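You operate a simulated robot arm through the tools that you are given. There is no shell and no other tool. Be economical: measure what you need, move in short steps, check, and stop when the job is done.

You are at the controls of a simulated two-armed robot. One attempt, no reset.

Task
Pump 3 strokes of blue dye into the small clear bottle, cap it and shake it even.
Fine: then stand it on the wooden crate. Set down upright: small clear bottle.

Only the result counts: the job must be done as asked and must still hold three seconds after the hand-in. Knocking over, shifting, dropping, spilling or breaking anything else fails it. Lids that push on must go on centred and level and be pressed home; caps that screw on are set level and turned clockwise until they are tight.

Robot
Two 6-joint arms with two-finger parallel grippers on one trunk, on a base that drives. Base frame: it is fixed to the floor where the robot stands at the start and does not move with it; the origin is under the middle of the robot, x ahead of it, y to its left, z up. Lengths are in mm, angles in rad, forces in N, time in s.
The left shoulder is at the start at [60, 187, 1214], the right one opposite. With the tool pointing down near the work surface each hand reaches from about 280 to 620 mm from the robot's upright axis, wherever it stands, measured 20 degrees to its own side. Places, roughly: blue dye pump head [600, 0, 1300]; long bench top [700, 100, 1000]; top of the wooden crate [1100, -600, 1100]. Payload 1.57 kg a hand.
Tool frame (each hand has its own): the origin (TCP) lies between the finger pads and is the grasp point; the fingertips stand 30 mm ahead of it; z points along the fingers, y is the line along which they close. Largest opening 110 mm; finger width 24, thickness 12; the body of the gripper, 48 by 112 mm, starts 78 mm behind the TCP.
Orientation is that of the tool frame in the base frame, as a unit quaternion [x, y, z, w]. With the fingers straight down and closing along the base's y, the tool's x points along the base's -x, its y along +y and its z along -z.

Tools
- The arms move only by the tool drive_tool. It takes "left_series", "right_series" or both (then of equal length, played together; a hand with none holds still); each is a list of rows, each a list of 7 numbers: the opening, from 0 (shut) to 1 (fully open), then the shift along the base's x, y, z in mm, then the turn, a rotation vector about the base's x, y, z in rad. In form: [[grip, x, y, z, rx, ry, rz], ...]. A call has 1 to 8 rows; each row shifts and turns the commanded pose from where the row before left it. A row lasts 0.2 s, in which the tool goes at most 50 mm and 0.15 rad; a call with a longer step from one row to the next is refused whole, and so is a gripper value outside its range. Where a pose cannot be reached the arm comes as near as it can. A force on the tool above 40 N (or 10 N above the force at the start of the call, whichever is more), or a blocked arm, ends the call early, and 0.2 s more pass. The fingers move at their own pace (about 153 mm/s each) and stop on an object; they squeeze with about 28 N. The grip force told is the motor's: it shows also when the fingers shut on nothing. Time passes only in rows, and 0.2 s behind the last, so rows that do not move let the fingers close. It gives the time, the measured TCP pose, the force on the tool (base axes), the opening and the grip force at its end, in the units of the frame above (readings bear some noise), with the torque about the TCP (base axes, N m) and any sound that the robot's microphone picked up, and new pictures: "views" is both (left out), scene, wrist or none (wrist: the cameras of the hands that moved).
- Cameras (640 x 400 px; columns grow to the right, rows downward): "scene" is now at [22, -11.4, 1769.2]; the picture's right is [-0.13, -0.99, 0.00], its down [-0.64, 0.08, -0.76] and it looks along [0.76, -0.10, -0.65] (base axes); focal length 271 px, centre (320, 200). "left" rides on the left gripper at [70, -16, -141] in its tool frame; the picture's right is [0.23, 0.97, 0.00], its down [-0.86, 0.20, -0.48] and it looks along [-0.47, 0.11, 0.88] (tool axes); focal length 222 px, centre (320, 200). "right" rides on the right gripper at [70, 16, -141] in its tool frame; the picture's right is [-0.23, 0.97, 0.00], its down [-0.86, -0.20, -0.48] and it looks along [-0.47, -0.11, 0.88] (tool axes); focal length 222 px, centre (320, 200). There is no depth. A picture from a camera that has moved, and an enlarged one, comes with that camera's place and axes in the base frame and with its lens.
- slide_trunk(by): slides the trunk up (or, below 0, down) by that many mm; the arms and the scene camera ride with it, the base frame stays. It gives what a move gives, with no picture.
- drive_base(legs): drives the robot by 1 to 6 legs, each [ahead, left, turn to the left] in mm, mm and rad, along the robot's own axes; the way and the turn of a leg run together, so that a leg with both is an arc; at most 1500 mm and 3.142 rad a leg. The arms and the cameras ride along, it lands a little off, and it stops where it bumps. It gives what a move gives, and a new picture of the scene camera.
- pan_tilt(pan, tilt): turns the head with the scene camera to pan (to the left, within 1.501 rad either way) and tilt (down, from -0.506 to 1.204), counted from straight ahead of the robot. It gives what a move gives, and a new picture of the scene camera.
- close_up(camera, box): a new picture of the part [left, top, right, bottom] of that camera's present view, enlarged. No time passes.
- hand_in(): hands the job in; it is judged then, once.

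Work in short steps. Places have to be worked out from the pictures, the camera data and where the tool is seen: move nearer, look again, correct. Check each grasp and each placing, and mend what went wrong. You have 120 turns and 260 pictures in all, those below and enlarged ones among them. Open the grippers and draw the arms clear of the work before you hand the job in, unless the task says otherwise; then end with one line.

The tools are called after "Call:" as name(argument=value, ...) on one line, values as JSON. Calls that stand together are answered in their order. drive_tool: Moves the arms, as the interface text tells. Its arguments: {"type":"object","properties":{"left_series":{"type":"array","items":{"type":"array","items":{"type":"number"}}},"right_series":{"type":"array","items":{"type":"array","items":{"type":"number"}}},"views":{"type":"string","enum":["both","scene","wrist","none"]}},"required":[]} The other tools are called the same way: slide_trunk (by) slides the trunk up or down; drive_base (legs) drives the base; pan_tilt (pan, tilt) turns the head that bears the scene camera; close_up (camera, box) takes an enlarged picture of a part of a camera's view; hand_in () hands the job in.

At the start:

```text
t: 0.0
left_position: [331.5, 89.3, 1485.3]
left_tool_rot: [-0.001, 1.0, 0.0, 0.001]
left_contact_force: [-0.3, -0.3, -0.3]
left_ft_torque: [0.02, -0.01, -0.05]
left_grip_width: 110.2
left_finger_force: 0.0
right_position: [307.0, -155.9, 1485.7]
right_tool_rot: [0.0, 1.0, 0.0, -0.001]
right_contact_force: [0.2, -0.1, -0.2]
right_ft_torque: [0.04, 0.02, -0.01]
right_grip_width: 109.9
right_finger_force: 0.1
trunk travel left (down, up): [-842.0, 148.0]
robot x, y, heading: [-1.6, -3.1, 0.001]
head pan, tilt: [-0.131, 0.703]
```

scene: 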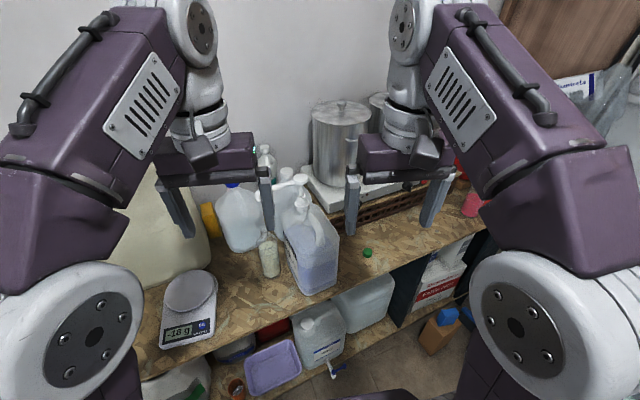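
right: 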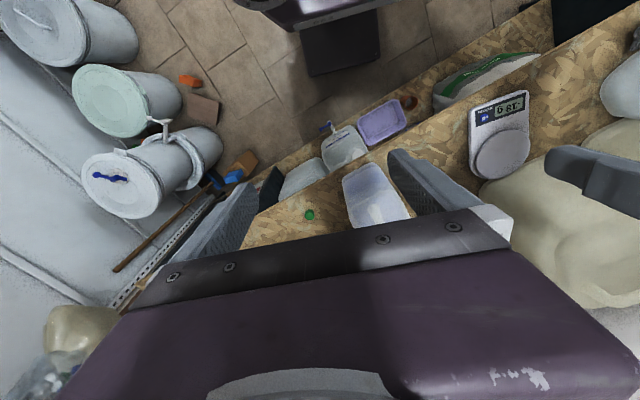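
left: 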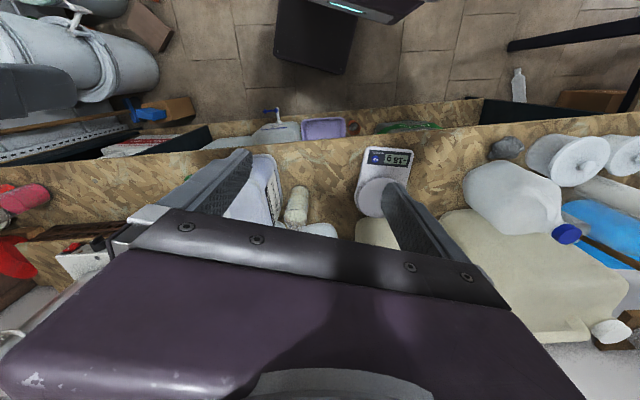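

The bench shows a big jug with a pump, a small bottle beside it and a green cap. I'll enlarge that part of the scene.

Call:
close_up(camera="scene", box=[220, 130, 400, 310])

Call:
pan_tilt(pan=-0.5, tilt=0.6)

```text
2.22 times, centred on (310, 220) of scene
camera zoom: at [22.0, -11.4, 1769.2], right [-0.13, -0.99, 0.0], down [-0.64, 0.08, -0.76], along [0.76, -0.1, -0.65], focal length 601 px, centre (342, 156)
```

zoom: 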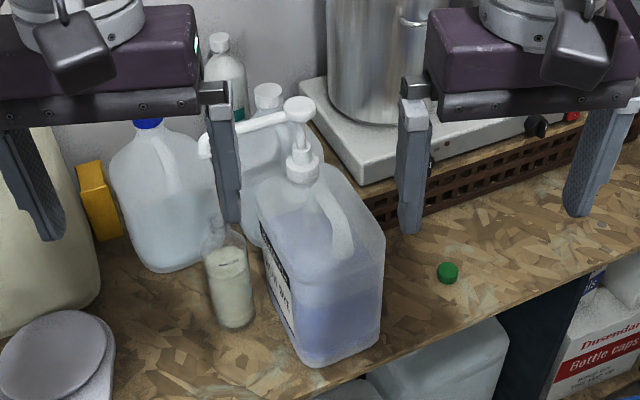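

```text
t: 0.8
left_position: [330.9, 89.2, 1485.4]
left_tool_rot: [0.0, 1.0, 0.001, 0.001]
left_contact_force: [-0.9, 0.8, -0.1]
left_ft_torque: [0.01, 0.01, 0.02]
left_grip_width: 110.1
left_finger_force: 0.0
right_position: [306.7, -155.4, 1485.6]
right_tool_rot: [-0.001, 1.0, 0.0, 0.001]
right_contact_force: [0.0, 0.0, -1.0]
right_ft_torque: [0.01, 0.01, -0.01]
right_grip_width: 109.8
right_finger_force: 0.0
trunk travel left (down, up): [-842.0, 148.0]
robot x, y, heading: [2.1, 0.5, -0.002]
head pan, tilt: [-0.499, 0.6]
camera scene: at [15.4, -42.6, 1778.1], right [-0.48, -0.88, 0.0], down [-0.5, 0.27, -0.82], along [0.72, -0.39, -0.57], focal length 271 px, centre (320, 200)
```

scene: 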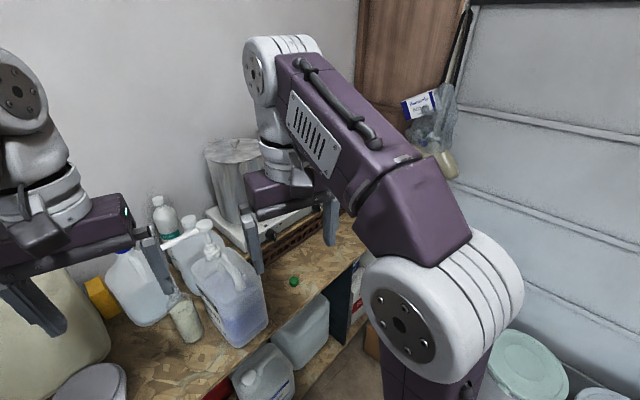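

I'll enlarge the wrist views of the bottle, pump and cap, and move the right arm back to open up the scene view.

Call:
drive_tool(right_series=[[1, -10, -45, 0, 0, 0, 0], [1, -10, -45, 0, 0, 0, 0], [1, -10, -45, 0, 0, 0, 0], [1, 0, -45, 0, 0, 0, 0]], views="scene")

Call:
close_up(camera="left", box=[200, 130, 400, 255])

Call:
pan_tilt(pan=-0.35, tilt=0.6)

```text
t: 1.9
left_position: [332.4, 86.6, 1485.9]
left_tool_rot: [0.0, 1.0, 0.001, 0.0]
left_contact_force: [-0.5, -0.4, -0.2]
left_ft_torque: [-0.03, 0.02, -0.01]
left_grip_width: 109.8
left_finger_force: 0.0
right_position: [276.8, -339.2, 1485.5]
right_tool_rot: [-0.001, 1.0, 0.001, 0.0]
right_contact_force: [0.4, 0.1, -0.1]
right_ft_torque: [0.04, 0.02, 0.0]
right_grip_width: 109.6
right_finger_force: 0.0
trunk travel left (down, up): [-842.0, 148.0]
robot x, y, heading: [0.6, -1.2, 0.003]
head pan, tilt: [-0.499, 0.6]
camera scene: at [16.6, -45.4, 1778.1], right [-0.48, -0.88, 0.0], down [-0.5, 0.27, -0.82], along [0.72, -0.39, -0.57], focal length 271 px, centre (320, 200)
```

scene: 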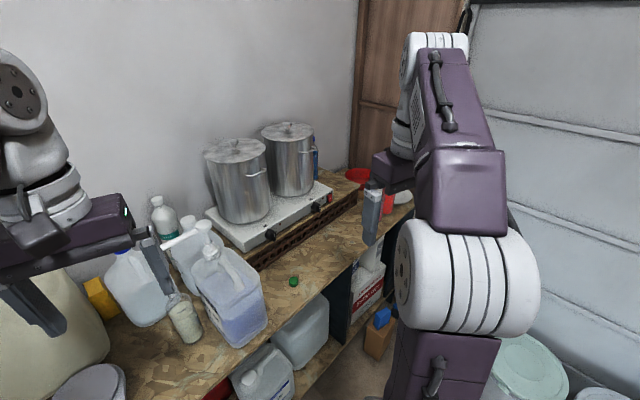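

```text
3.20 times, centred on (300, 192) of left
camera zoom: at [263.8, 68.6, 1627.7], right [-0.23, 0.97, 0.0], down [0.85, 0.2, 0.48], along [0.47, 0.11, -0.88], focal length 711 px, centre (384, 224)
```

zoom: 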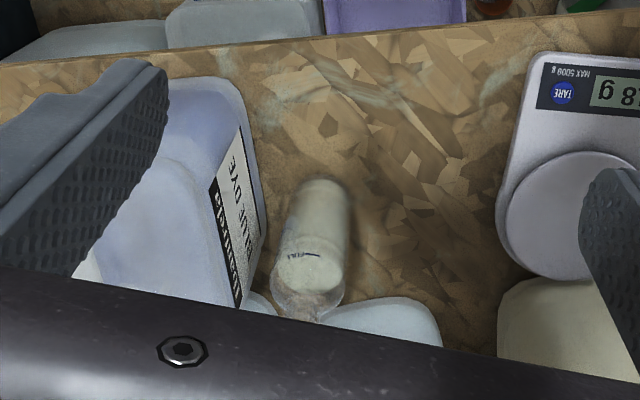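

```text
t: 2.5
left_position: [334.0, 86.7, 1485.1]
left_tool_rot: [0.0, 1.0, 0.0, 0.001]
left_contact_force: [0.9, 0.0, -0.4]
left_ft_torque: [0.0, -0.01, -0.02]
left_grip_width: 110.1
left_finger_force: 0.1
right_position: [276.4, -338.0, 1484.7]
right_tool_rot: [-0.001, 1.0, -0.001, 0.0]
right_contact_force: [0.1, 0.2, 0.5]
right_ft_torque: [0.03, -0.01, 0.01]
right_grip_width: 110.1
right_finger_force: 0.1
trunk travel left (down, up): [-842.0, 148.0]
robot x, y, heading: [2.5, -0.7, -0.001]
head pan, tilt: [-0.351, 0.6]
camera scene: at [21.3, -32.0, 1778.1], right [-0.34, -0.94, 0.0], down [-0.53, 0.2, -0.82], along [0.77, -0.28, -0.57], focal length 271 px, centre (320, 200)
```

scene: 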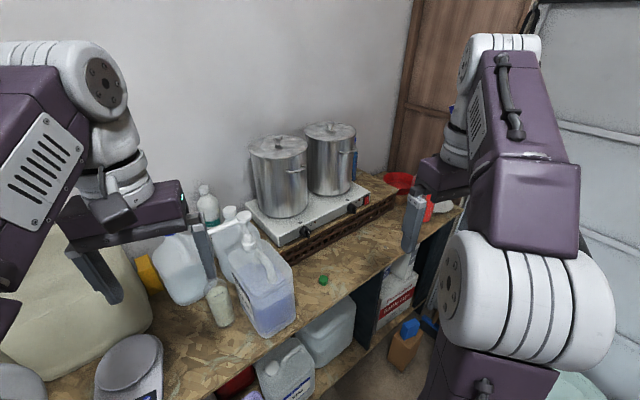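

Call:
close_up(camera="scene", box=[190, 110, 350, 210])

Call:
close_up(camera="scene", box=[320, 140, 480, 240])

Call:
close_up(camera="scene", box=[190, 200, 350, 300])

```text
4.00 times, centred on (270, 160) of scene
camera zoom: at [21.3, -32.0, 1778.1], right [-0.34, -0.94, 0.0], down [-0.53, 0.2, -0.82], along [0.77, -0.28, -0.57], focal length 1082 px, centre (520, 360)
```

zoom: 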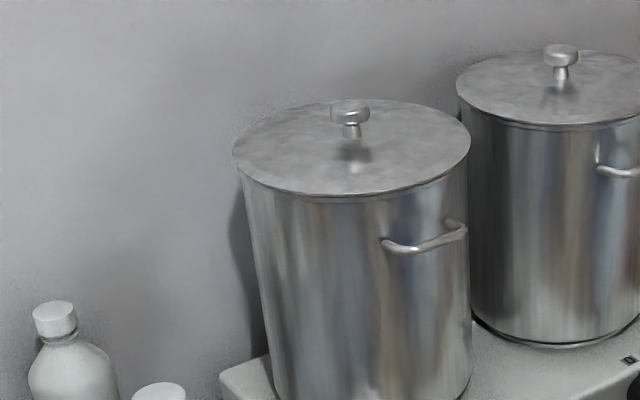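

```text
4.00 times, centred on (400, 190) of scene
camera zoom: at [21.3, -32.0, 1778.1], right [-0.34, -0.94, 0.0], down [-0.53, 0.2, -0.82], along [0.77, -0.28, -0.57], focal length 1082 px, centre (0, 240)
```

zoom: 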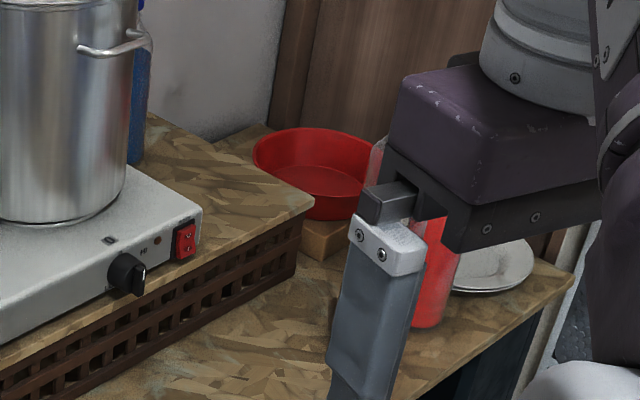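

```text
4.00 times, centred on (270, 250) of scene
camera zoom: at [21.3, -32.0, 1778.1], right [-0.34, -0.94, 0.0], down [-0.53, 0.2, -0.82], along [0.77, -0.28, -0.57], focal length 1082 px, centre (520, 0)
```

zoom: 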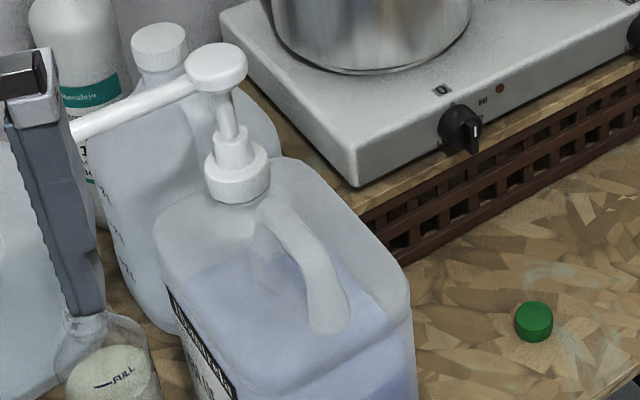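

The riser under the hotplate is the wooden crate, with its top near z 1110 and free space right of the stove at about [950, -660]. I judge the bottle to be near [590, 82], 55 mm wide and 175 mm high. I'll start turning the left hand to point forward so it can take the bottle from the side.

Call:
drive_tool(left_series=[[1, 8, 10, -15, 0, -0.14, 0], [1, 8, 10, -15, 0, -0.14, 0], [1, 8, 10, -15, 0, -0.14, 0], [1, 8, 10, -15, 0, -0.14, 0], [1, 8, 10, -15, 0, -0.14, 0], [1, 8, 10, -15, 0, -0.14, 0], [1, 8, 10, -15, 0, -0.14, 0], [1, 8, 10, -15, 0, -0.14, 0]], views="both")

```text
t: 4.3
left_position: [443.9, 156.8, 1377.7]
left_tool_rot: [-0.012, 0.87, 0.02, 0.492]
left_contact_force: [0.1, 0.3, -0.2]
left_ft_torque: [-0.01, -0.01, -0.02]
left_grip_width: 110.2
left_finger_force: 0.0
left hand out of reach, approached as far as the arm can: row 4, 5, 6, 7, 8
right_position: [276.1, -335.9, 1486.2]
right_tool_rot: [0.0, 1.0, -0.001, 0.0]
right_contact_force: [-0.2, 0.6, -0.6]
right_ft_torque: [0.0, -0.01, 0.04]
right_grip_width: 110.2
right_finger_force: 0.1
trunk travel left (down, up): [-842.0, 148.0]
robot x, y, heading: [-0.9, 3.6, 0.003]
head pan, tilt: [-0.351, 0.6]
camera scene: at [21.0, -30.8, 1778.1], right [-0.34, -0.94, 0.0], down [-0.53, 0.19, -0.82], along [0.77, -0.28, -0.57], focal length 271 px, centre (320, 200)
camera left: at [289.8, 132.6, 1392.4], right [-0.16, 0.97, -0.17], down [0.02, 0.18, 0.98], along [0.99, 0.15, -0.05], focal length 222 px, centre (320, 200)
```

scene: 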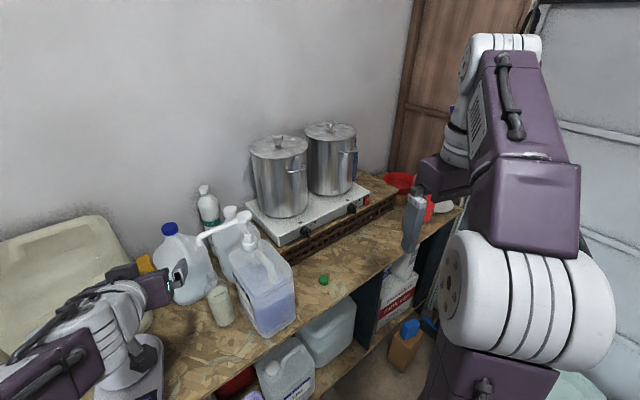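
left: 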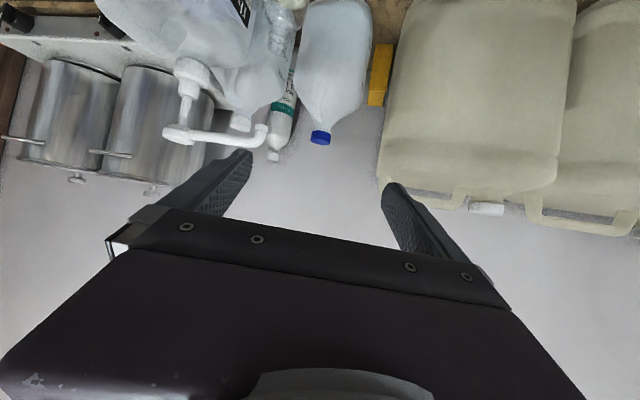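

Now the pump nozzle is in the open. I'll enlarge it in both views to triangulate.

Call:
close_up(camera="scene", box=[180, 200, 300, 340])

Call:
close_up(camera="left", box=[140, 0, 400, 165])

```text
2.86 times, centred on (240, 270) of scene
camera zoom: at [21.0, -30.8, 1778.1], right [-0.34, -0.94, 0.0], down [-0.53, 0.19, -0.82], along [0.77, -0.28, -0.57], focal length 773 px, centre (549, 0)
```

zoom: 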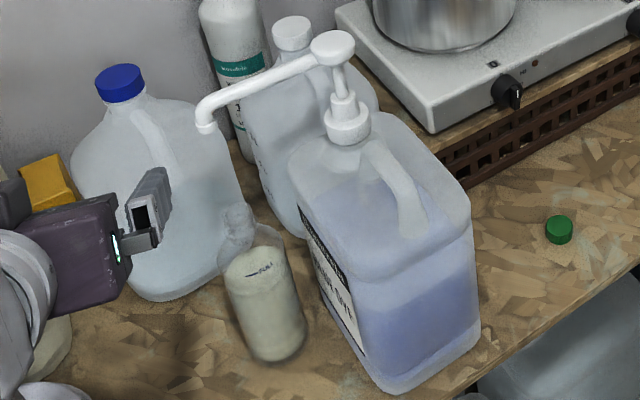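

```text
2.42 times, centred on (270, 82) of left
camera zoom: at [289.8, 132.6, 1392.4], right [-0.16, 0.97, -0.17], down [0.02, 0.18, 0.98], along [0.99, 0.15, -0.05], focal length 538 px, centre (441, 485)
```

zoom: 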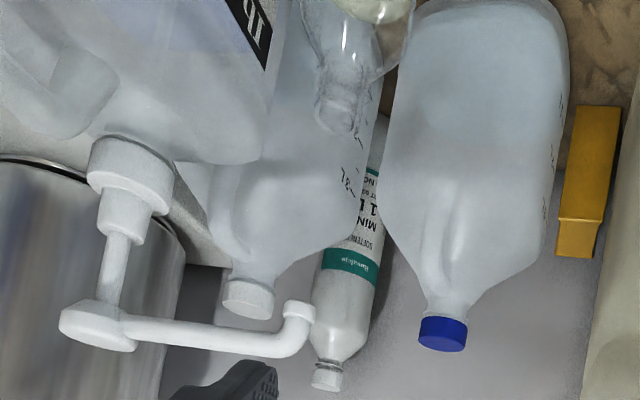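

Nozzle tip triangulates to about [585, 85, 1298], bottle mouth to [595, 83, 1185] and pump head top to [635, -35, 1325]. I'll lower the left hand in front of the bottle and finish its tilt.

Call:
drive_tool(left_series=[[1, 0, -10, -30, 0, 0, 0], [1, 0, -15, -35, 0, 0, 0], [1, 0, -15, -35, 0, 0, 0], [1, 0, -15, -35, 0, -0.05, 0], [1, 0, -15, -35, 0, -0.05, 0], [1, 0, -10, -35, 0, -0.05, 0]], views="both")

```text
t: 5.8
left_position: [477.9, 52.3, 1203.8]
left_tool_rot: [-0.014, 0.832, 0.025, 0.554]
left_contact_force: [0.1, 0.1, 0.0]
left_ft_torque: [0.0, 0.0, -0.04]
left_grip_width: 110.0
left_finger_force: 0.1
left hand out of reach, approached as far as the arm can: row 3, 4, 5, 6
right_position: [276.8, -337.8, 1486.4]
right_tool_rot: [-0.001, 1.0, 0.0, 0.0]
right_contact_force: [0.2, 0.2, 0.5]
right_ft_torque: [0.02, 0.02, 0.01]
right_grip_width: 110.2
right_finger_force: 0.1
trunk travel left (down, up): [-842.0, 148.0]
robot x, y, heading: [-0.1, 0.6, 0.005]
head pan, tilt: [-0.351, 0.6]
camera scene: at [21.4, -32.3, 1778.1], right [-0.34, -0.94, 0.0], down [-0.53, 0.19, -0.82], along [0.77, -0.28, -0.57], focal length 271 px, centre (320, 200)
camera left: at [322.1, 26.7, 1193.8], right [-0.14, 0.97, -0.18], down [-0.12, 0.17, 0.98], along [0.98, 0.16, 0.09], focal length 222 px, centre (320, 200)
```

scene: 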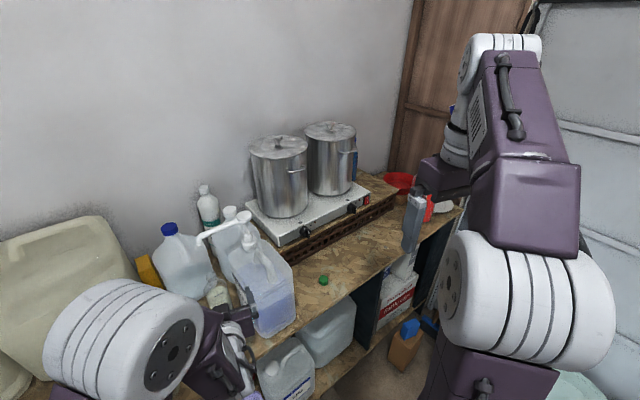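
left: 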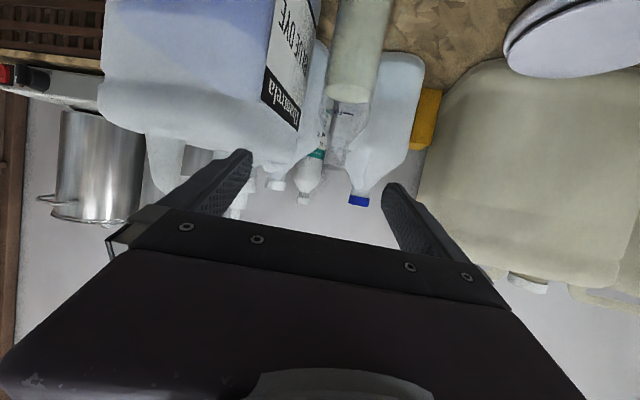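

The hand was pushed forward and right by its near-reach limit, but the bottle is still beyond the fingertips. I'll correct sideways to y≈82 and lower before going forward.

Call:
drive_tool(left_series=[[1, 5, 15, -20, 0, 0, 0], [1, 0, 15, -30, 0, 0, 0], [1, 0, 0, -30, 0, 0, 0]], views="both")

```text
t: 6.7
left_position: [517.5, 53.9, 1186.3]
left_tool_rot: [-0.022, 0.824, 0.022, 0.566]
left_contact_force: [-15.7, 8.8, 20.4]
left_ft_torque: [-1.0, -0.23, -0.63]
left_grip_width: 101.0
left_finger_force: 0.1
left hand out of reach, approached as far as the arm can: row 1, 2, 3
right_position: [269.1, -332.8, 1487.7]
right_tool_rot: [-0.001, 1.0, -0.001, 0.002]
right_contact_force: [0.8, 0.0, 0.3]
right_ft_torque: [-0.03, 0.06, -0.02]
right_grip_width: 110.2
right_finger_force: 0.0
trunk travel left (down, up): [-842.0, 148.0]
robot x, y, heading: [2.5, 2.2, -0.001]
head pan, tilt: [-0.351, 0.6]
stopped in row 3 (left hand): the force on the tool passed its limit at 49 N (the readings are from after the stop); the commanded pose is now the measured one
camera scene: at [13.3, -27.1, 1778.3], right [-0.34, -0.94, 0.0], down [-0.53, 0.19, -0.83], along [0.78, -0.28, -0.56], focal length 271 px, centre (320, 200)
camera left: at [362.4, 26.3, 1171.9], right [-0.14, 0.97, -0.2], down [-0.15, 0.18, 0.97], along [0.98, 0.17, 0.12], focal length 222 px, centre (320, 200)
```

scene: 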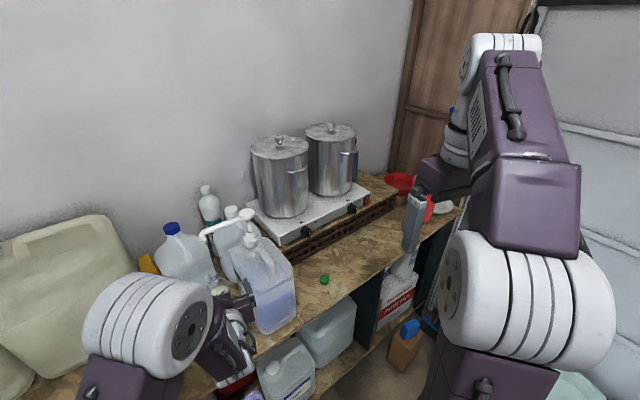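
left: 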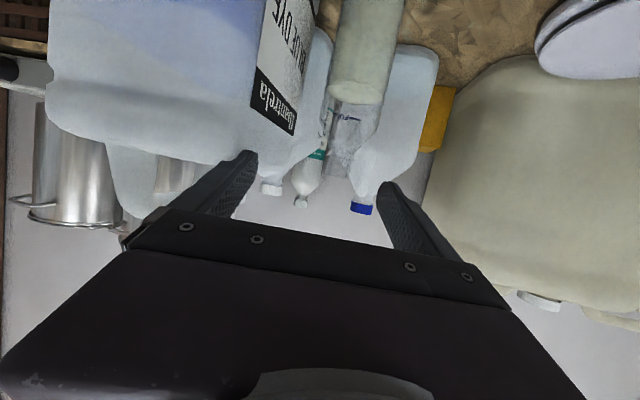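

The right finger touched the jug. I'll lift straight up, then back the base off to give the left arm room.

Call:
drive_tool(left_series=[[1, -10, 3, 25, 0, 0, 0], [1, -10, 3, 30, 0, 0, 0]], views="scene")

```text
t: 7.3
left_position: [498.4, 56.6, 1236.9]
left_tool_rot: [-0.02, 0.826, 0.023, 0.563]
left_contact_force: [-0.4, 0.3, 0.2]
left_ft_torque: [-0.03, -0.01, 0.01]
left_grip_width: 110.3
left_finger_force: 0.1
right_position: [271.9, -334.8, 1485.4]
right_tool_rot: [0.0, 1.0, 0.0, 0.002]
right_contact_force: [-0.2, 0.9, -0.1]
right_ft_torque: [-0.01, 0.01, -0.03]
right_grip_width: 110.2
right_finger_force: 0.1
trunk travel left (down, up): [-842.0, 148.0]
robot x, y, heading: [-0.9, 0.9, 0.002]
head pan, tilt: [-0.351, 0.6]
camera scene: at [15.8, -29.3, 1778.1], right [-0.34, -0.94, 0.0], down [-0.53, 0.19, -0.83], along [0.78, -0.28, -0.56], focal length 271 px, centre (320, 200)
```

scene: 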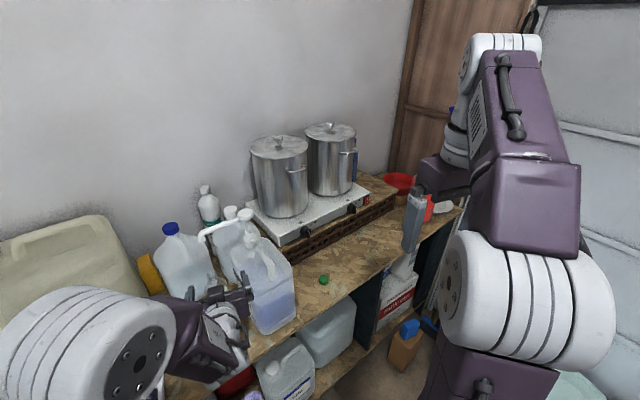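

The hand is free and the jug stayed in place. Raising the trunk and backing the base a little gives the left arm room and puts the pump in the right arm's range.

Call:
drive_base(legs=[[-60, 0, 0]])

Call:
slide_trunk(by=140)

```text
t: 8.3
left_position: [453.5, 55.3, 1231.9]
left_tool_rot: [-0.019, 0.829, 0.023, 0.559]
left_contact_force: [1.1, -0.7, -0.1]
left_ft_torque: [0.0, 0.05, 0.01]
left_grip_width: 110.0
left_finger_force: 0.1
right_position: [229.5, -338.0, 1483.1]
right_tool_rot: [0.0, 1.0, 0.0, -0.004]
right_contact_force: [0.7, -0.4, -0.9]
right_ft_torque: [0.02, 0.11, -0.02]
right_grip_width: 109.9
right_finger_force: 0.0
trunk travel left (down, up): [-842.0, 148.0]
robot x, y, heading: [-58.3, 1.8, 0.002]
head pan, tilt: [-0.351, 0.6]
camera scene: at [-24.4, -31.1, 1777.8], right [-0.34, -0.94, 0.0], down [-0.54, 0.19, -0.82], along [0.77, -0.28, -0.57], focal length 271 px, centre (320, 200)
```

scene: 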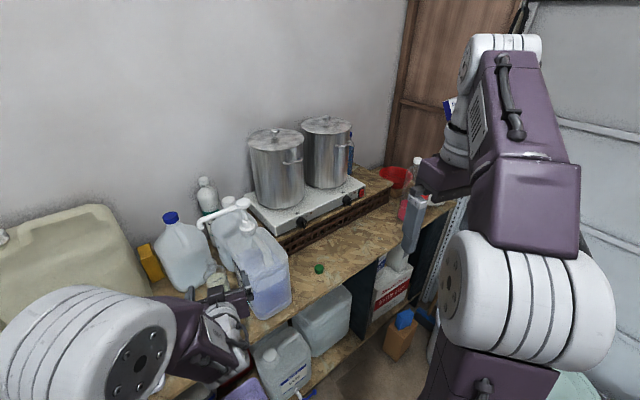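

```text
t: 10.0
left_position: [442.5, 56.2, 1377.0]
left_tool_rot: [-0.018, 0.826, 0.022, 0.563]
left_contact_force: [0.6, 0.1, 0.3]
left_ft_torque: [-0.04, 0.03, 0.04]
left_grip_width: 109.7
left_finger_force: 0.0
right_position: [215.0, -336.8, 1624.7]
right_tool_rot: [0.0, 1.0, 0.0, -0.001]
right_contact_force: [1.0, 0.3, -0.8]
right_ft_torque: [0.0, 0.0, 0.01]
right_grip_width: 109.9
right_finger_force: 0.1
trunk travel left (down, up): [-982.0, 8.0]
robot x, y, heading: [-60.4, -2.9, 0.0]
head pan, tilt: [-0.351, 0.6]
```

Both arms rode up cleanly. I'll bring the left hand down in front of the bottle, with partly open fingers and a slight yaw fix.

Call:
drive_tool(left_series=[[0.75, 0, 4, -40, 0, 0, -0.03], [0.75, 0, 4, -45, 0, 0, -0.03], [0.75, 0, 5, -45, 0, 0, 0], [0.75, 0, 5, -45, 0, 0, 0], [0.75, 0, 5, -45, 0, 0, 0], [0.75, 0, 3, -35, 0, 0, 0]], views="both")

```text
t: 11.4
left_position: [528.6, 6.2, 1202.9]
left_tool_rot: [0.001, 0.819, 0.009, 0.574]
left_contact_force: [14.1, 0.0, 37.9]
left_ft_torque: [-1.6, -1.24, 0.79]
left_grip_width: 82.0
left_finger_force: 0.1
left hand out of reach, approached as far as the arm can: row 1, 2, 3, 4, 5, 6
right_position: [208.4, -335.4, 1628.7]
right_tool_rot: [0.0, 1.0, 0.0, 0.003]
right_contact_force: [-0.1, 1.0, 0.1]
right_ft_torque: [0.01, -0.04, 0.03]
right_grip_width: 110.0
right_finger_force: 0.0
trunk travel left (down, up): [-982.0, 8.0]
robot x, y, heading: [-60.2, 1.6, 0.001]
head pan, tilt: [-0.351, 0.6]
camera scene: at [-48.6, -29.3, 1919.2], right [-0.34, -0.94, 0.0], down [-0.53, 0.19, -0.83], along [0.78, -0.28, -0.56], focal length 271 px, centre (320, 200)
camera left: at [372.7, -12.5, 1187.4], right [-0.08, 0.98, -0.2], down [-0.16, 0.18, 0.97], along [0.98, 0.11, 0.14], focal length 222 px, centre (320, 200)
```

scene: 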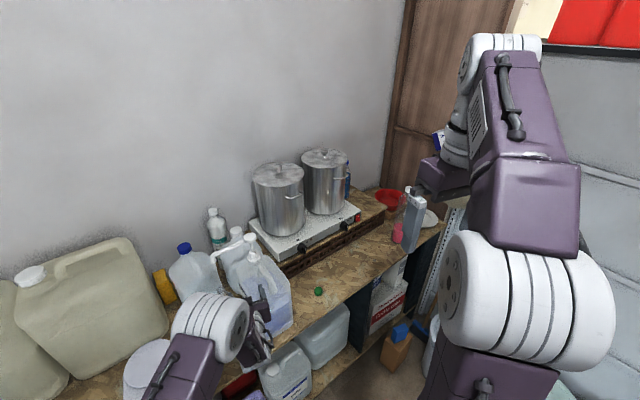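
left: 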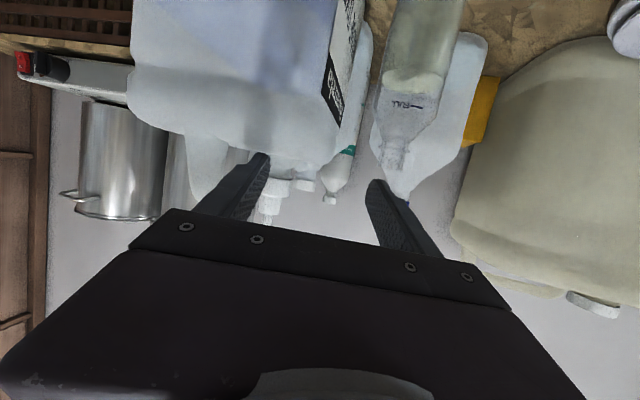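

The arm slid off line because the forearm is too steep for so flat a tool, and it is now leaning on the jug. I'll retreat up and make the tilt less flat.

Call:
drive_tool(left_series=[[0.75, 0, 0, 48, 0, 0, 0], [0.75, 0, 0, 48, 0, 0, 0], [0.75, 0, 0, 48, 0, 0.1, 0], [0.75, 0, 0, 48, 0, 0.12, 0], [0.75, 0, 0, 40, 0, 0.12, 0]], views="both")

```text
t: 12.6
left_position: [530.0, 6.2, 1425.0]
left_tool_rot: [0.007, 0.909, 0.004, 0.416]
left_contact_force: [-0.7, 1.1, -0.9]
left_ft_torque: [0.02, -0.04, 0.05]
left_grip_width: 82.7
left_finger_force: 0.0
right_position: [215.8, -336.9, 1625.8]
right_tool_rot: [0.0, 1.0, 0.0, 0.0]
right_contact_force: [0.3, 0.1, -0.8]
right_ft_torque: [-0.01, -0.02, 0.0]
right_grip_width: 109.8
right_finger_force: 0.0
trunk travel left (down, up): [-982.0, 8.0]
robot x, y, heading: [-58.0, -1.7, -0.002]
head pan, tilt: [-0.351, 0.6]
camera scene: at [-39.2, -30.5, 1918.1], right [-0.34, -0.94, 0.0], down [-0.53, 0.19, -0.83], along [0.78, -0.28, -0.56], focal length 271 px, centre (320, 200)
camera left: at [377.3, -10.9, 1465.4], right [-0.14, 0.98, -0.16], down [0.2, 0.19, 0.96], along [0.97, 0.1, -0.22], focal length 222 px, centre (320, 200)
```

scene: 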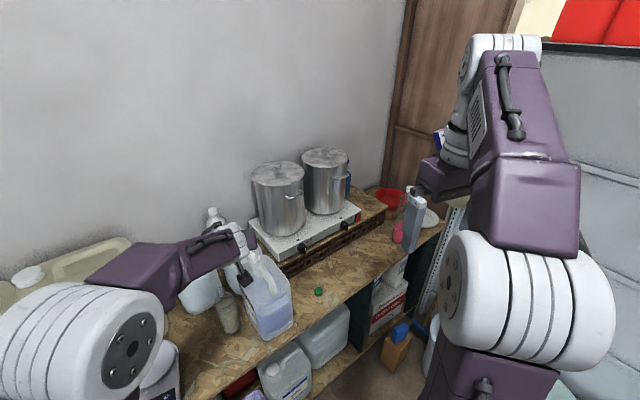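
left: 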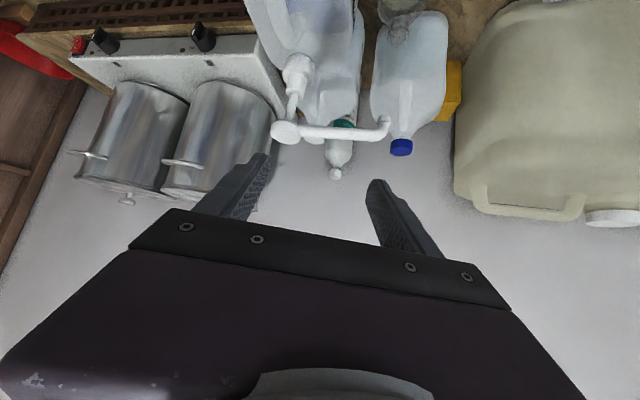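

Free again, with the tilt now about 49°. I'll move back and left to be in line with the bottle, then lower the trunk.

Call:
drive_tool(left_series=[[0.75, -20, 25, 0, 0, 0, 0], [0.75, -20, 25, 0, 0, 0, 0], [0.75, -15, 25, 0, 0, 0, 0]], views="none")

Call:
slide_trunk(by=-200)

```text
t: 13.4
left_position: [472.4, 82.0, 1423.9]
left_tool_rot: [0.006, 0.909, 0.005, 0.416]
left_contact_force: [-0.2, 0.2, -0.1]
left_ft_torque: [-0.01, -0.03, -0.04]
left_grip_width: 82.4
left_finger_force: 0.1
right_position: [215.2, -336.3, 1626.0]
right_tool_rot: [0.001, 1.0, 0.001, 0.0]
right_contact_force: [0.3, -0.2, -0.4]
right_ft_torque: [-0.03, -0.01, 0.01]
right_grip_width: 110.1
right_finger_force: 0.1
trunk travel left (down, up): [-982.0, 8.0]
robot x, y, heading: [-59.9, 1.4, 0.002]
head pan, tilt: [-0.351, 0.6]
```

```text
t: 15.5
left_position: [474.6, 81.6, 1224.0]
left_tool_rot: [0.006, 0.91, 0.005, 0.414]
left_contact_force: [-0.1, -0.1, -0.3]
left_ft_torque: [0.04, -0.04, 0.04]
left_grip_width: 82.9
left_finger_force: 0.0
right_position: [216.3, -336.4, 1426.2]
right_tool_rot: [0.0, 1.0, 0.0, 0.0]
right_contact_force: [0.9, -0.4, -0.7]
right_ft_torque: [0.02, -0.01, 0.02]
right_grip_width: 110.2
right_finger_force: 0.0
trunk travel left (down, up): [-782.0, 208.0]
robot x, y, heading: [-61.8, 0.5, 0.003]
head pan, tilt: [-0.351, 0.6]
```

In line at [475, 82, 1224]. I'll lower carefully and look.

Call:
drive_tool(left_series=[[0.75, 0, 0, -30, 0, 0, 0], [0.75, 0, 0, -30, 0, 0, 0], [0.75, 0, 0, -30, 0, 0, 0]], views="both")

```text
t: 16.3
left_position: [474.7, 82.1, 1133.4]
left_tool_rot: [0.007, 0.91, 0.005, 0.414]
left_contact_force: [0.3, 0.1, -0.5]
left_ft_torque: [0.01, -0.01, 0.0]
left_grip_width: 82.5
left_finger_force: 0.0
right_position: [217.0, -335.8, 1425.5]
right_tool_rot: [0.0, 1.0, 0.0, 0.0]
right_contact_force: [-1.0, -0.2, -0.6]
right_ft_torque: [-0.01, 0.03, -0.01]
right_grip_width: 109.9
right_finger_force: 0.1
trunk travel left (down, up): [-782.0, 208.0]
robot x, y, heading: [-56.9, -0.6, -0.001]
head pan, tilt: [-0.351, 0.6]
camera scene: at [-37.9, -30.8, 1718.2], right [-0.34, -0.94, 0.0], down [-0.53, 0.19, -0.82], along [0.77, -0.28, -0.57], focal length 271 px, centre (320, 200)
camera left: at [322.8, 64.5, 1174.6], right [-0.14, 0.98, -0.16], down [0.2, 0.18, 0.96], along [0.97, 0.1, -0.22], focal length 222 px, centre (320, 200)
```

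scene: 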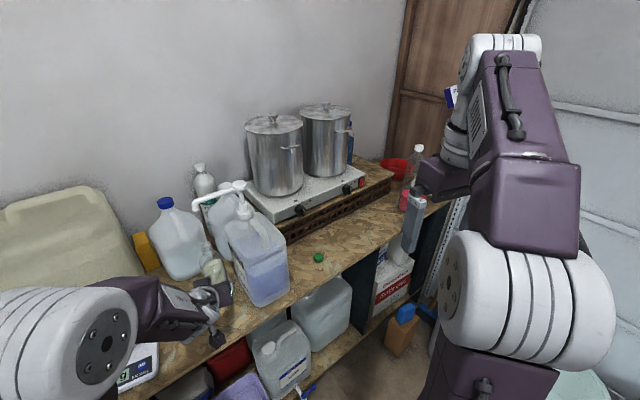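
left: 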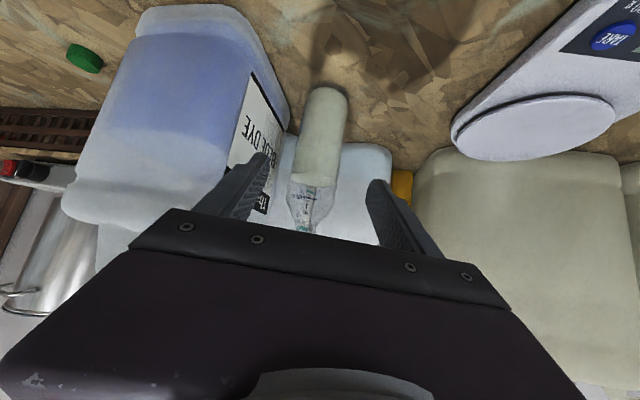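

Within reach now; relative to the hand the bottle axis is about 101 mm ahead and 6 mm to the right. I'll go part of the way and look.

Call:
drive_tool(left_series=[[0.75, 20, -3, -15, 0, 0, 0], [0.75, 25, -3, -15, 0, 0, 0], [0.75, 20, 0, -5, 0, 0, 0]], views="wrist")

Call:
close_up(camera="left", box=[200, 0, 420, 240])

```text
t: 17.1
left_position: [539.6, 75.2, 1097.6]
left_tool_rot: [0.006, 0.91, 0.005, 0.415]
left_contact_force: [-0.2, 0.2, 0.2]
left_ft_torque: [0.01, -0.02, 0.0]
left_grip_width: 82.7
left_finger_force: 0.1
right_position: [216.4, -336.3, 1425.0]
right_tool_rot: [0.0, 1.0, 0.0, 0.0]
right_contact_force: [0.7, -0.1, 0.1]
right_ft_torque: [0.0, 0.04, 0.0]
right_grip_width: 110.1
right_finger_force: 0.1
trunk travel left (down, up): [-782.0, 208.0]
robot x, y, heading: [-57.4, -2.6, -0.002]
head pan, tilt: [-0.351, 0.6]
camera left: at [387.9, 58.5, 1139.0], right [-0.14, 0.98, -0.16], down [0.2, 0.18, 0.96], along [0.97, 0.1, -0.22], focal length 222 px, centre (320, 200)
```

left: 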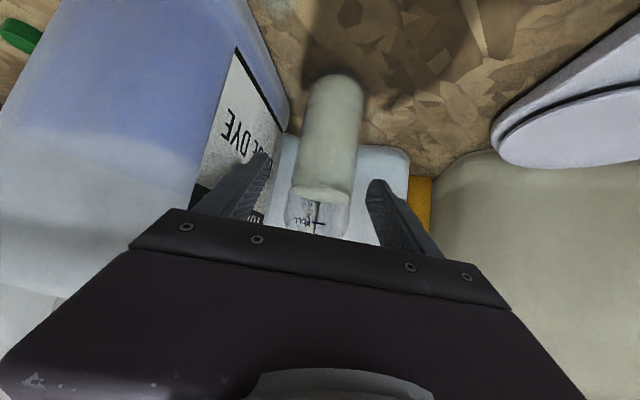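

```text
1.67 times, centred on (310, 120) of left
camera zoom: at [387.9, 58.5, 1139.0], right [-0.14, 0.98, -0.16], down [0.2, 0.18, 0.96], along [0.97, 0.1, -0.22], focal length 370 px, centre (337, 333)
```

zoom: 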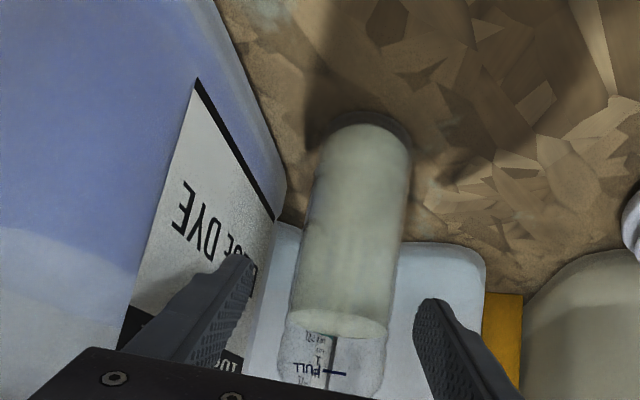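

The bottle is centred between the fingers and the tips are nearly at its axis. I'll advance about 28 mm more and close.

Call:
drive_tool(left_series=[[0.75, 14, 0, 0, 0, 0, 0], [0.75, 14, 0, 0, 0, 0, 0], [0.45, 0, 0, 0, 0, 0, 0], [0.3, 0, 0, 0, 0, 0, 0], [0.3, 0, 0, 0, 0, 0, 0]], views="both")

```text
t: 18.3
left_position: [567.2, 76.7, 1099.1]
left_tool_rot: [0.007, 0.91, 0.004, 0.414]
left_contact_force: [-0.4, 2.2, 1.7]
left_ft_torque: [0.14, -0.23, 0.1]
left_grip_width: 57.8
left_finger_force: 28.9
right_position: [216.5, -335.4, 1425.5]
right_tool_rot: [0.0, 1.0, 0.0, 0.0]
right_contact_force: [-0.1, 0.2, 1.2]
right_ft_torque: [0.0, -0.04, 0.01]
right_grip_width: 109.9
right_finger_force: 0.1
trunk travel left (down, up): [-782.0, 208.0]
robot x, y, heading: [-58.0, 1.1, 0.002]
head pan, tilt: [-0.351, 0.6]
camera scene: at [-38.9, -30.2, 1718.2], right [-0.34, -0.94, 0.0], down [-0.53, 0.19, -0.83], along [0.78, -0.28, -0.56], focal length 271 px, centre (320, 200)
camera left: at [415.5, 58.7, 1139.4], right [-0.14, 0.98, -0.16], down [0.2, 0.18, 0.96], along [0.97, 0.1, -0.22], focal length 222 px, centre (320, 200)
```

scene: 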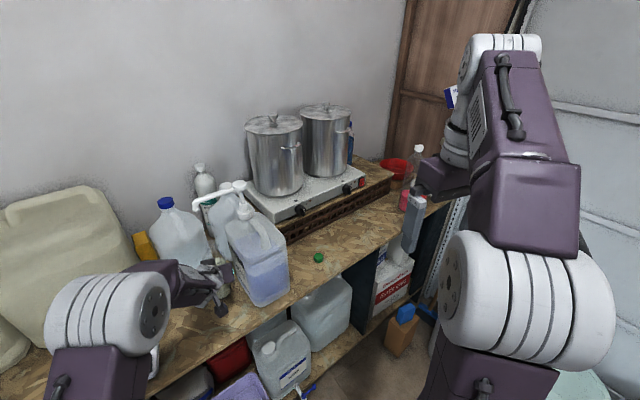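
left: 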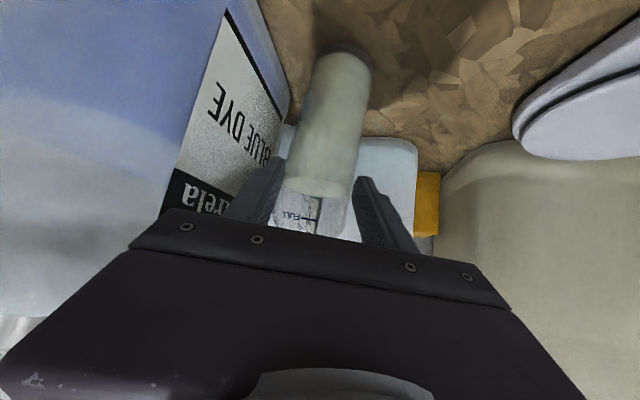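

Gripped at 57.8 mm with a firm squeeze. I'll lift about 35 mm to bring the mouth nearer the nozzle, then look close.

Call:
drive_tool(left_series=[[0.3, 0, 0, 5, 0, 0, 0], [0.3, 0, 0, 10, 0, 0, 0], [0.3, 0, 0, 15, 0, 0, 0], [0.3, 0, 0, 0, 0, 0, 0]], views="wrist")

Call:
close_up(camera="scene", box=[180, 160, 300, 320])

```text
t: 19.3
left_position: [567.8, 76.3, 1127.8]
left_tool_rot: [0.008, 0.91, 0.005, 0.414]
left_contact_force: [0.4, 0.1, -4.8]
left_ft_torque: [0.0, 0.18, -0.01]
left_grip_width: 57.7
left_finger_force: 27.8
right_position: [218.2, -335.8, 1425.6]
right_tool_rot: [0.0, 1.0, 0.0, -0.002]
right_contact_force: [0.4, -0.1, 1.0]
right_ft_torque: [0.0, 0.01, -0.03]
right_grip_width: 109.9
right_finger_force: 0.0
trunk travel left (down, up): [-782.0, 208.0]
robot x, y, heading: [-60.9, 0.9, 0.002]
head pan, tilt: [-0.351, 0.6]
camera left: at [416.4, 58.7, 1169.0], right [-0.14, 0.98, -0.16], down [0.2, 0.18, 0.96], along [0.97, 0.1, -0.22], focal length 222 px, centre (320, 200)
```

left: 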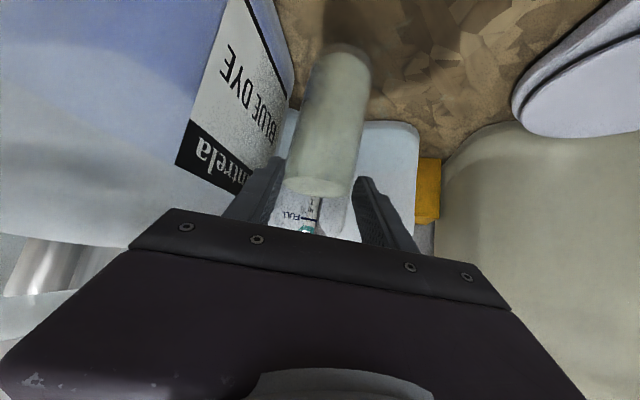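

```text
2.50 times, centred on (240, 240) of scene
camera zoom: at [-37.2, -30.7, 1718.1], right [-0.34, -0.94, 0.0], down [-0.53, 0.19, -0.82], along [0.77, -0.28, -0.57], focal length 676 px, centre (520, 100)
```

zoom: 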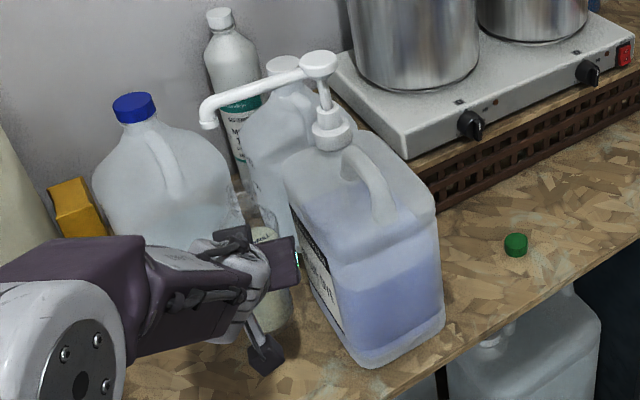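

Call:
close_up(camera="scene", box=[190, 180, 240, 240])

Call:
drive_tool(right_series=[[0.5, 35, 20, -15, 0, -0.12, 0], [0.5, 35, 20, -15, 0, -0.12, 0], [0.5, 35, 20, -15, 0, -0.12, 0], [0.5, 35, 20, -5, 0, -0.12, 0], [0.5, 35, 20, 0, 0, -0.12, 0], [0.2, 20, 20, 0, 0, 0, 0.12], [0.1, 0, 15, 0, 0, 0, 0.12], [0, 0, 0, 0, 0, 0, 0.12]], views="both")

```text
6.67 times, centred on (215, 210) of scene
camera zoom: at [-37.2, -30.7, 1718.1], right [-0.34, -0.94, 0.0], down [-0.53, 0.19, -0.82], along [0.77, -0.28, -0.57], focal length 1804 px, centre (1020, 133)
```

zoom: 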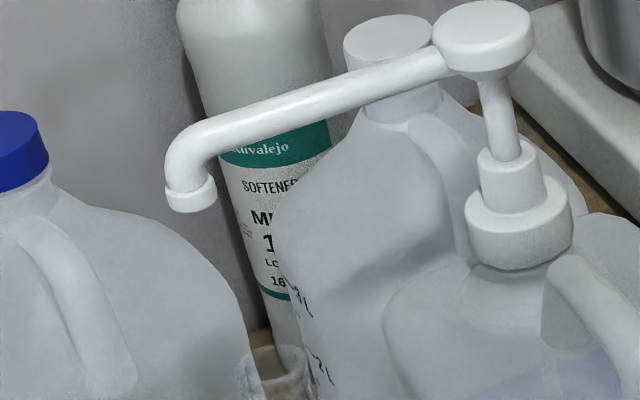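

```text
t: 21.1
left_position: [567.1, 75.3, 1128.0]
left_tool_rot: [0.006, 0.91, 0.006, 0.414]
left_contact_force: [0.1, -0.1, -4.3]
left_ft_torque: [0.02, 0.2, -0.02]
left_grip_width: 57.8
left_finger_force: 27.5
right_position: [412.2, -201.7, 1373.3]
right_tool_rot: [-0.173, 0.939, 0.054, 0.291]
right_contact_force: [-0.2, 0.1, -0.8]
right_ft_torque: [-0.01, -0.02, -0.01]
right_grip_width: 0.0
right_finger_force: 21.4
trunk travel left (down, up): [-782.0, 208.0]
robot x, y, heading: [-62.5, -1.1, -0.007]
head pan, tilt: [-0.351, 0.6]
camera scene: at [-37.7, -31.1, 1718.1], right [-0.34, -0.94, 0.0], down [-0.53, 0.19, -0.82], along [0.77, -0.28, -0.57], focal length 271 px, centre (320, 200)
camera right: at [278.8, -234.9, 1452.4], right [-0.17, 0.98, 0.13], down [0.48, -0.03, 0.88], along [0.86, 0.21, -0.46], focal length 222 px, centre (320, 200)
```

scene: 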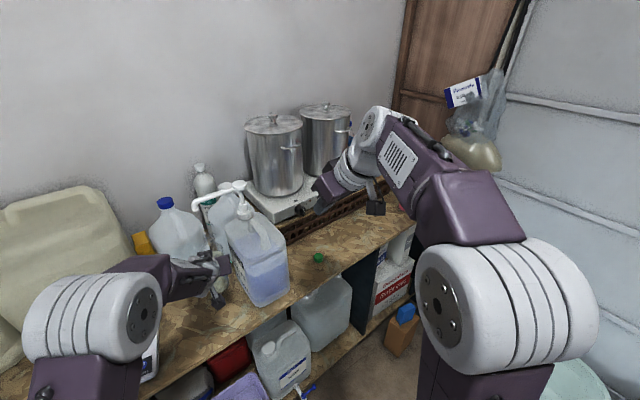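
right: 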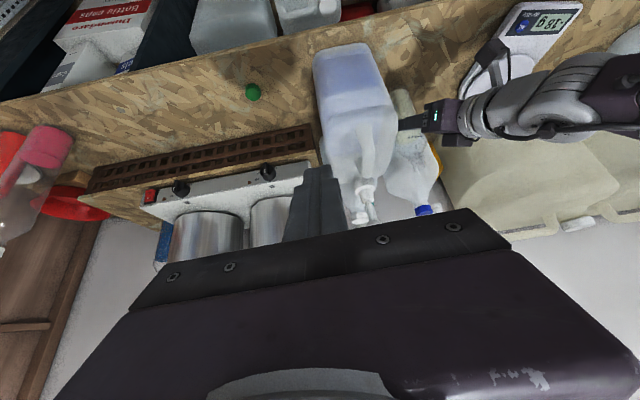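

Call:
close_up(camera="right", box=[330, 80, 470, 230])

```text
2.67 times, centred on (400, 155) of right
camera zoom: at [278.8, -234.9, 1452.4], right [-0.17, 0.98, 0.13], down [0.48, -0.03, 0.88], along [0.86, 0.21, -0.46], focal length 592 px, centre (107, 320)
```

zoom: 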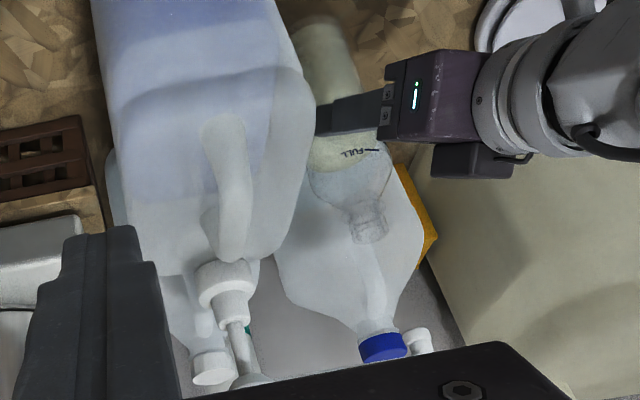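

The right wrist view shows the bottle neck but hides the nozzle. I'll lower that hand and turn it further left to see both.

Call:
drive_tool(right_series=[[0, -10, -10, -20, 0, 0, 0.14], [0, -10, -10, -20, 0, 0, 0.14], [0, 0, -5, -20, 0, 0, 0.14], [0, 0, 0, -20, 0.05, -0.1, 0], [0, 0, 0, -20, 0.05, -0.1, 0], [0, 0, 0, -20, 0.05, -0.1, 0]], views="both")

```text
t: 22.5
left_position: [568.5, 73.9, 1127.6]
left_tool_rot: [0.008, 0.91, 0.004, 0.414]
left_contact_force: [-0.9, -0.8, -4.8]
left_ft_torque: [0.02, 0.23, 0.02]
left_grip_width: 57.6
left_finger_force: 27.9
right_position: [394.0, -227.3, 1254.4]
right_tool_rot: [-0.354, 0.822, 0.122, 0.428]
right_contact_force: [-0.5, -1.0, 0.5]
right_ft_torque: [0.0, -0.01, 0.02]
right_grip_width: 0.0
right_finger_force: 21.4
trunk travel left (down, up): [-782.0, 208.0]
robot x, y, heading: [-62.3, 0.2, 0.003]
head pan, tilt: [-0.351, 0.6]
camera scene: at [-36.3, -31.6, 1718.1], right [-0.34, -0.94, 0.0], down [-0.53, 0.19, -0.82], along [0.77, -0.28, -0.57], focal length 271 px, centre (320, 200)
camera right: at [268.9, -319.9, 1282.6], right [-0.58, 0.81, 0.08], down [0.17, 0.02, 0.99], along [0.8, 0.59, -0.15], focal length 222 px, centre (320, 200)
```

scene: 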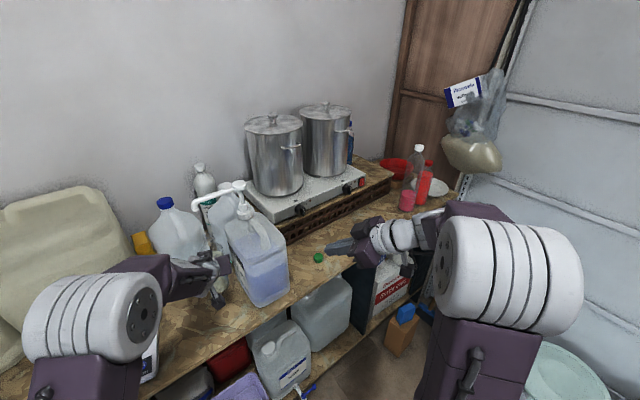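
right: 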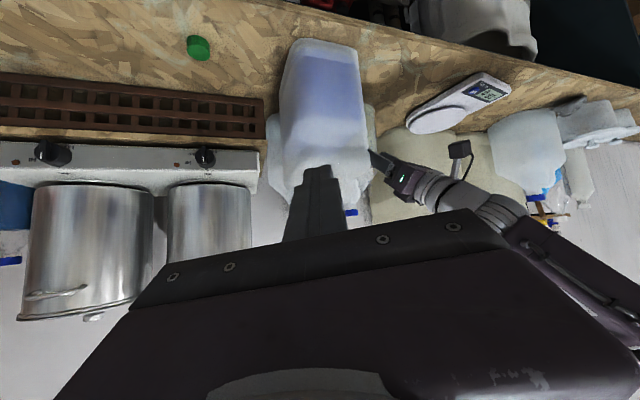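

Triangulating with both cameras puts the mouth at x≈610, 42 mm ahead of the TCP. The 0.2 N m torque agrees, so the grip is only at the fingertips. I'll set the bottle down, open, advance and grip deeper.

Call:
drive_tool(left_series=[[0.3, 0, 0, -12, 0, 0, 0], [0.3, 0, 0, -10, 0, 0, 0], [0.3, 0, 0, -5, 0, 0, 0], [0.3, 0, 0, -2, 0, 0, 0], [0.3, 0, 0, 0, 0, 0, 0]], views="none")

```text
t: 23.7
left_position: [568.2, 74.7, 1099.0]
left_tool_rot: [0.007, 0.91, 0.006, 0.414]
left_contact_force: [-0.4, -0.1, -4.4]
left_ft_torque: [-0.01, 0.22, -0.04]
left_grip_width: 57.3
left_finger_force: 28.0
right_position: [393.1, -225.9, 1255.6]
right_tool_rot: [-0.356, 0.821, 0.123, 0.429]
right_contact_force: [-0.3, 0.1, -0.6]
right_ft_torque: [-0.02, 0.01, -0.03]
right_grip_width: 0.0
right_finger_force: 20.9
trunk travel left (down, up): [-782.0, 208.0]
robot x, y, heading: [-59.0, 3.1, 0.001]
head pan, tilt: [-0.351, 0.6]
```

Call:
drive_tool(left_series=[[0.3, 0, 0, -2, 0, 0, 0], [0.3, 0, 0, -1, 0, 0, 0], [0.3, 0, 0, 0, 0, 0, 0]], views="none")

Call:
close_up(camera="left", box=[200, 0, 420, 240])

```text
t: 24.5
left_position: [567.6, 74.8, 1098.2]
left_tool_rot: [0.006, 0.909, 0.005, 0.416]
left_contact_force: [-0.2, 1.3, 6.6]
left_ft_torque: [-0.14, -0.39, 0.02]
left_grip_width: 57.4
left_finger_force: 28.1
right_position: [391.2, -226.8, 1255.9]
right_tool_rot: [-0.355, 0.822, 0.122, 0.429]
right_contact_force: [-0.1, 0.2, 0.0]
right_ft_torque: [-0.01, -0.03, 0.01]
right_grip_width: 0.0
right_finger_force: 21.2
trunk travel left (down, up): [-782.0, 208.0]
robot x, y, heading: [-59.9, -0.9, 0.001]
head pan, tilt: [-0.351, 0.6]
```

```text
1.67 times, centred on (310, 120) of left
camera zoom: at [415.1, 58.4, 1138.9], right [-0.14, 0.98, -0.16], down [0.2, 0.18, 0.96], along [0.97, 0.1, -0.22], focal length 370 px, centre (337, 333)
```

zoom: 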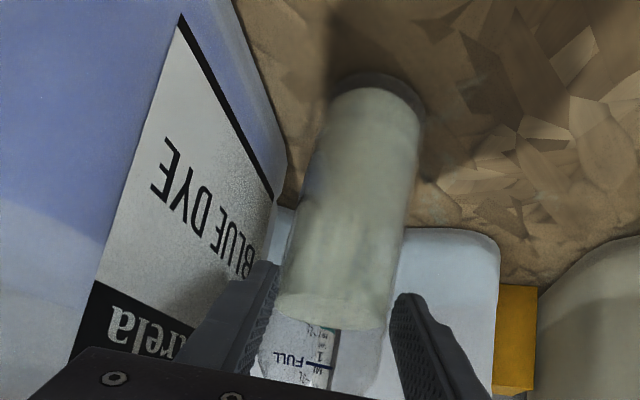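

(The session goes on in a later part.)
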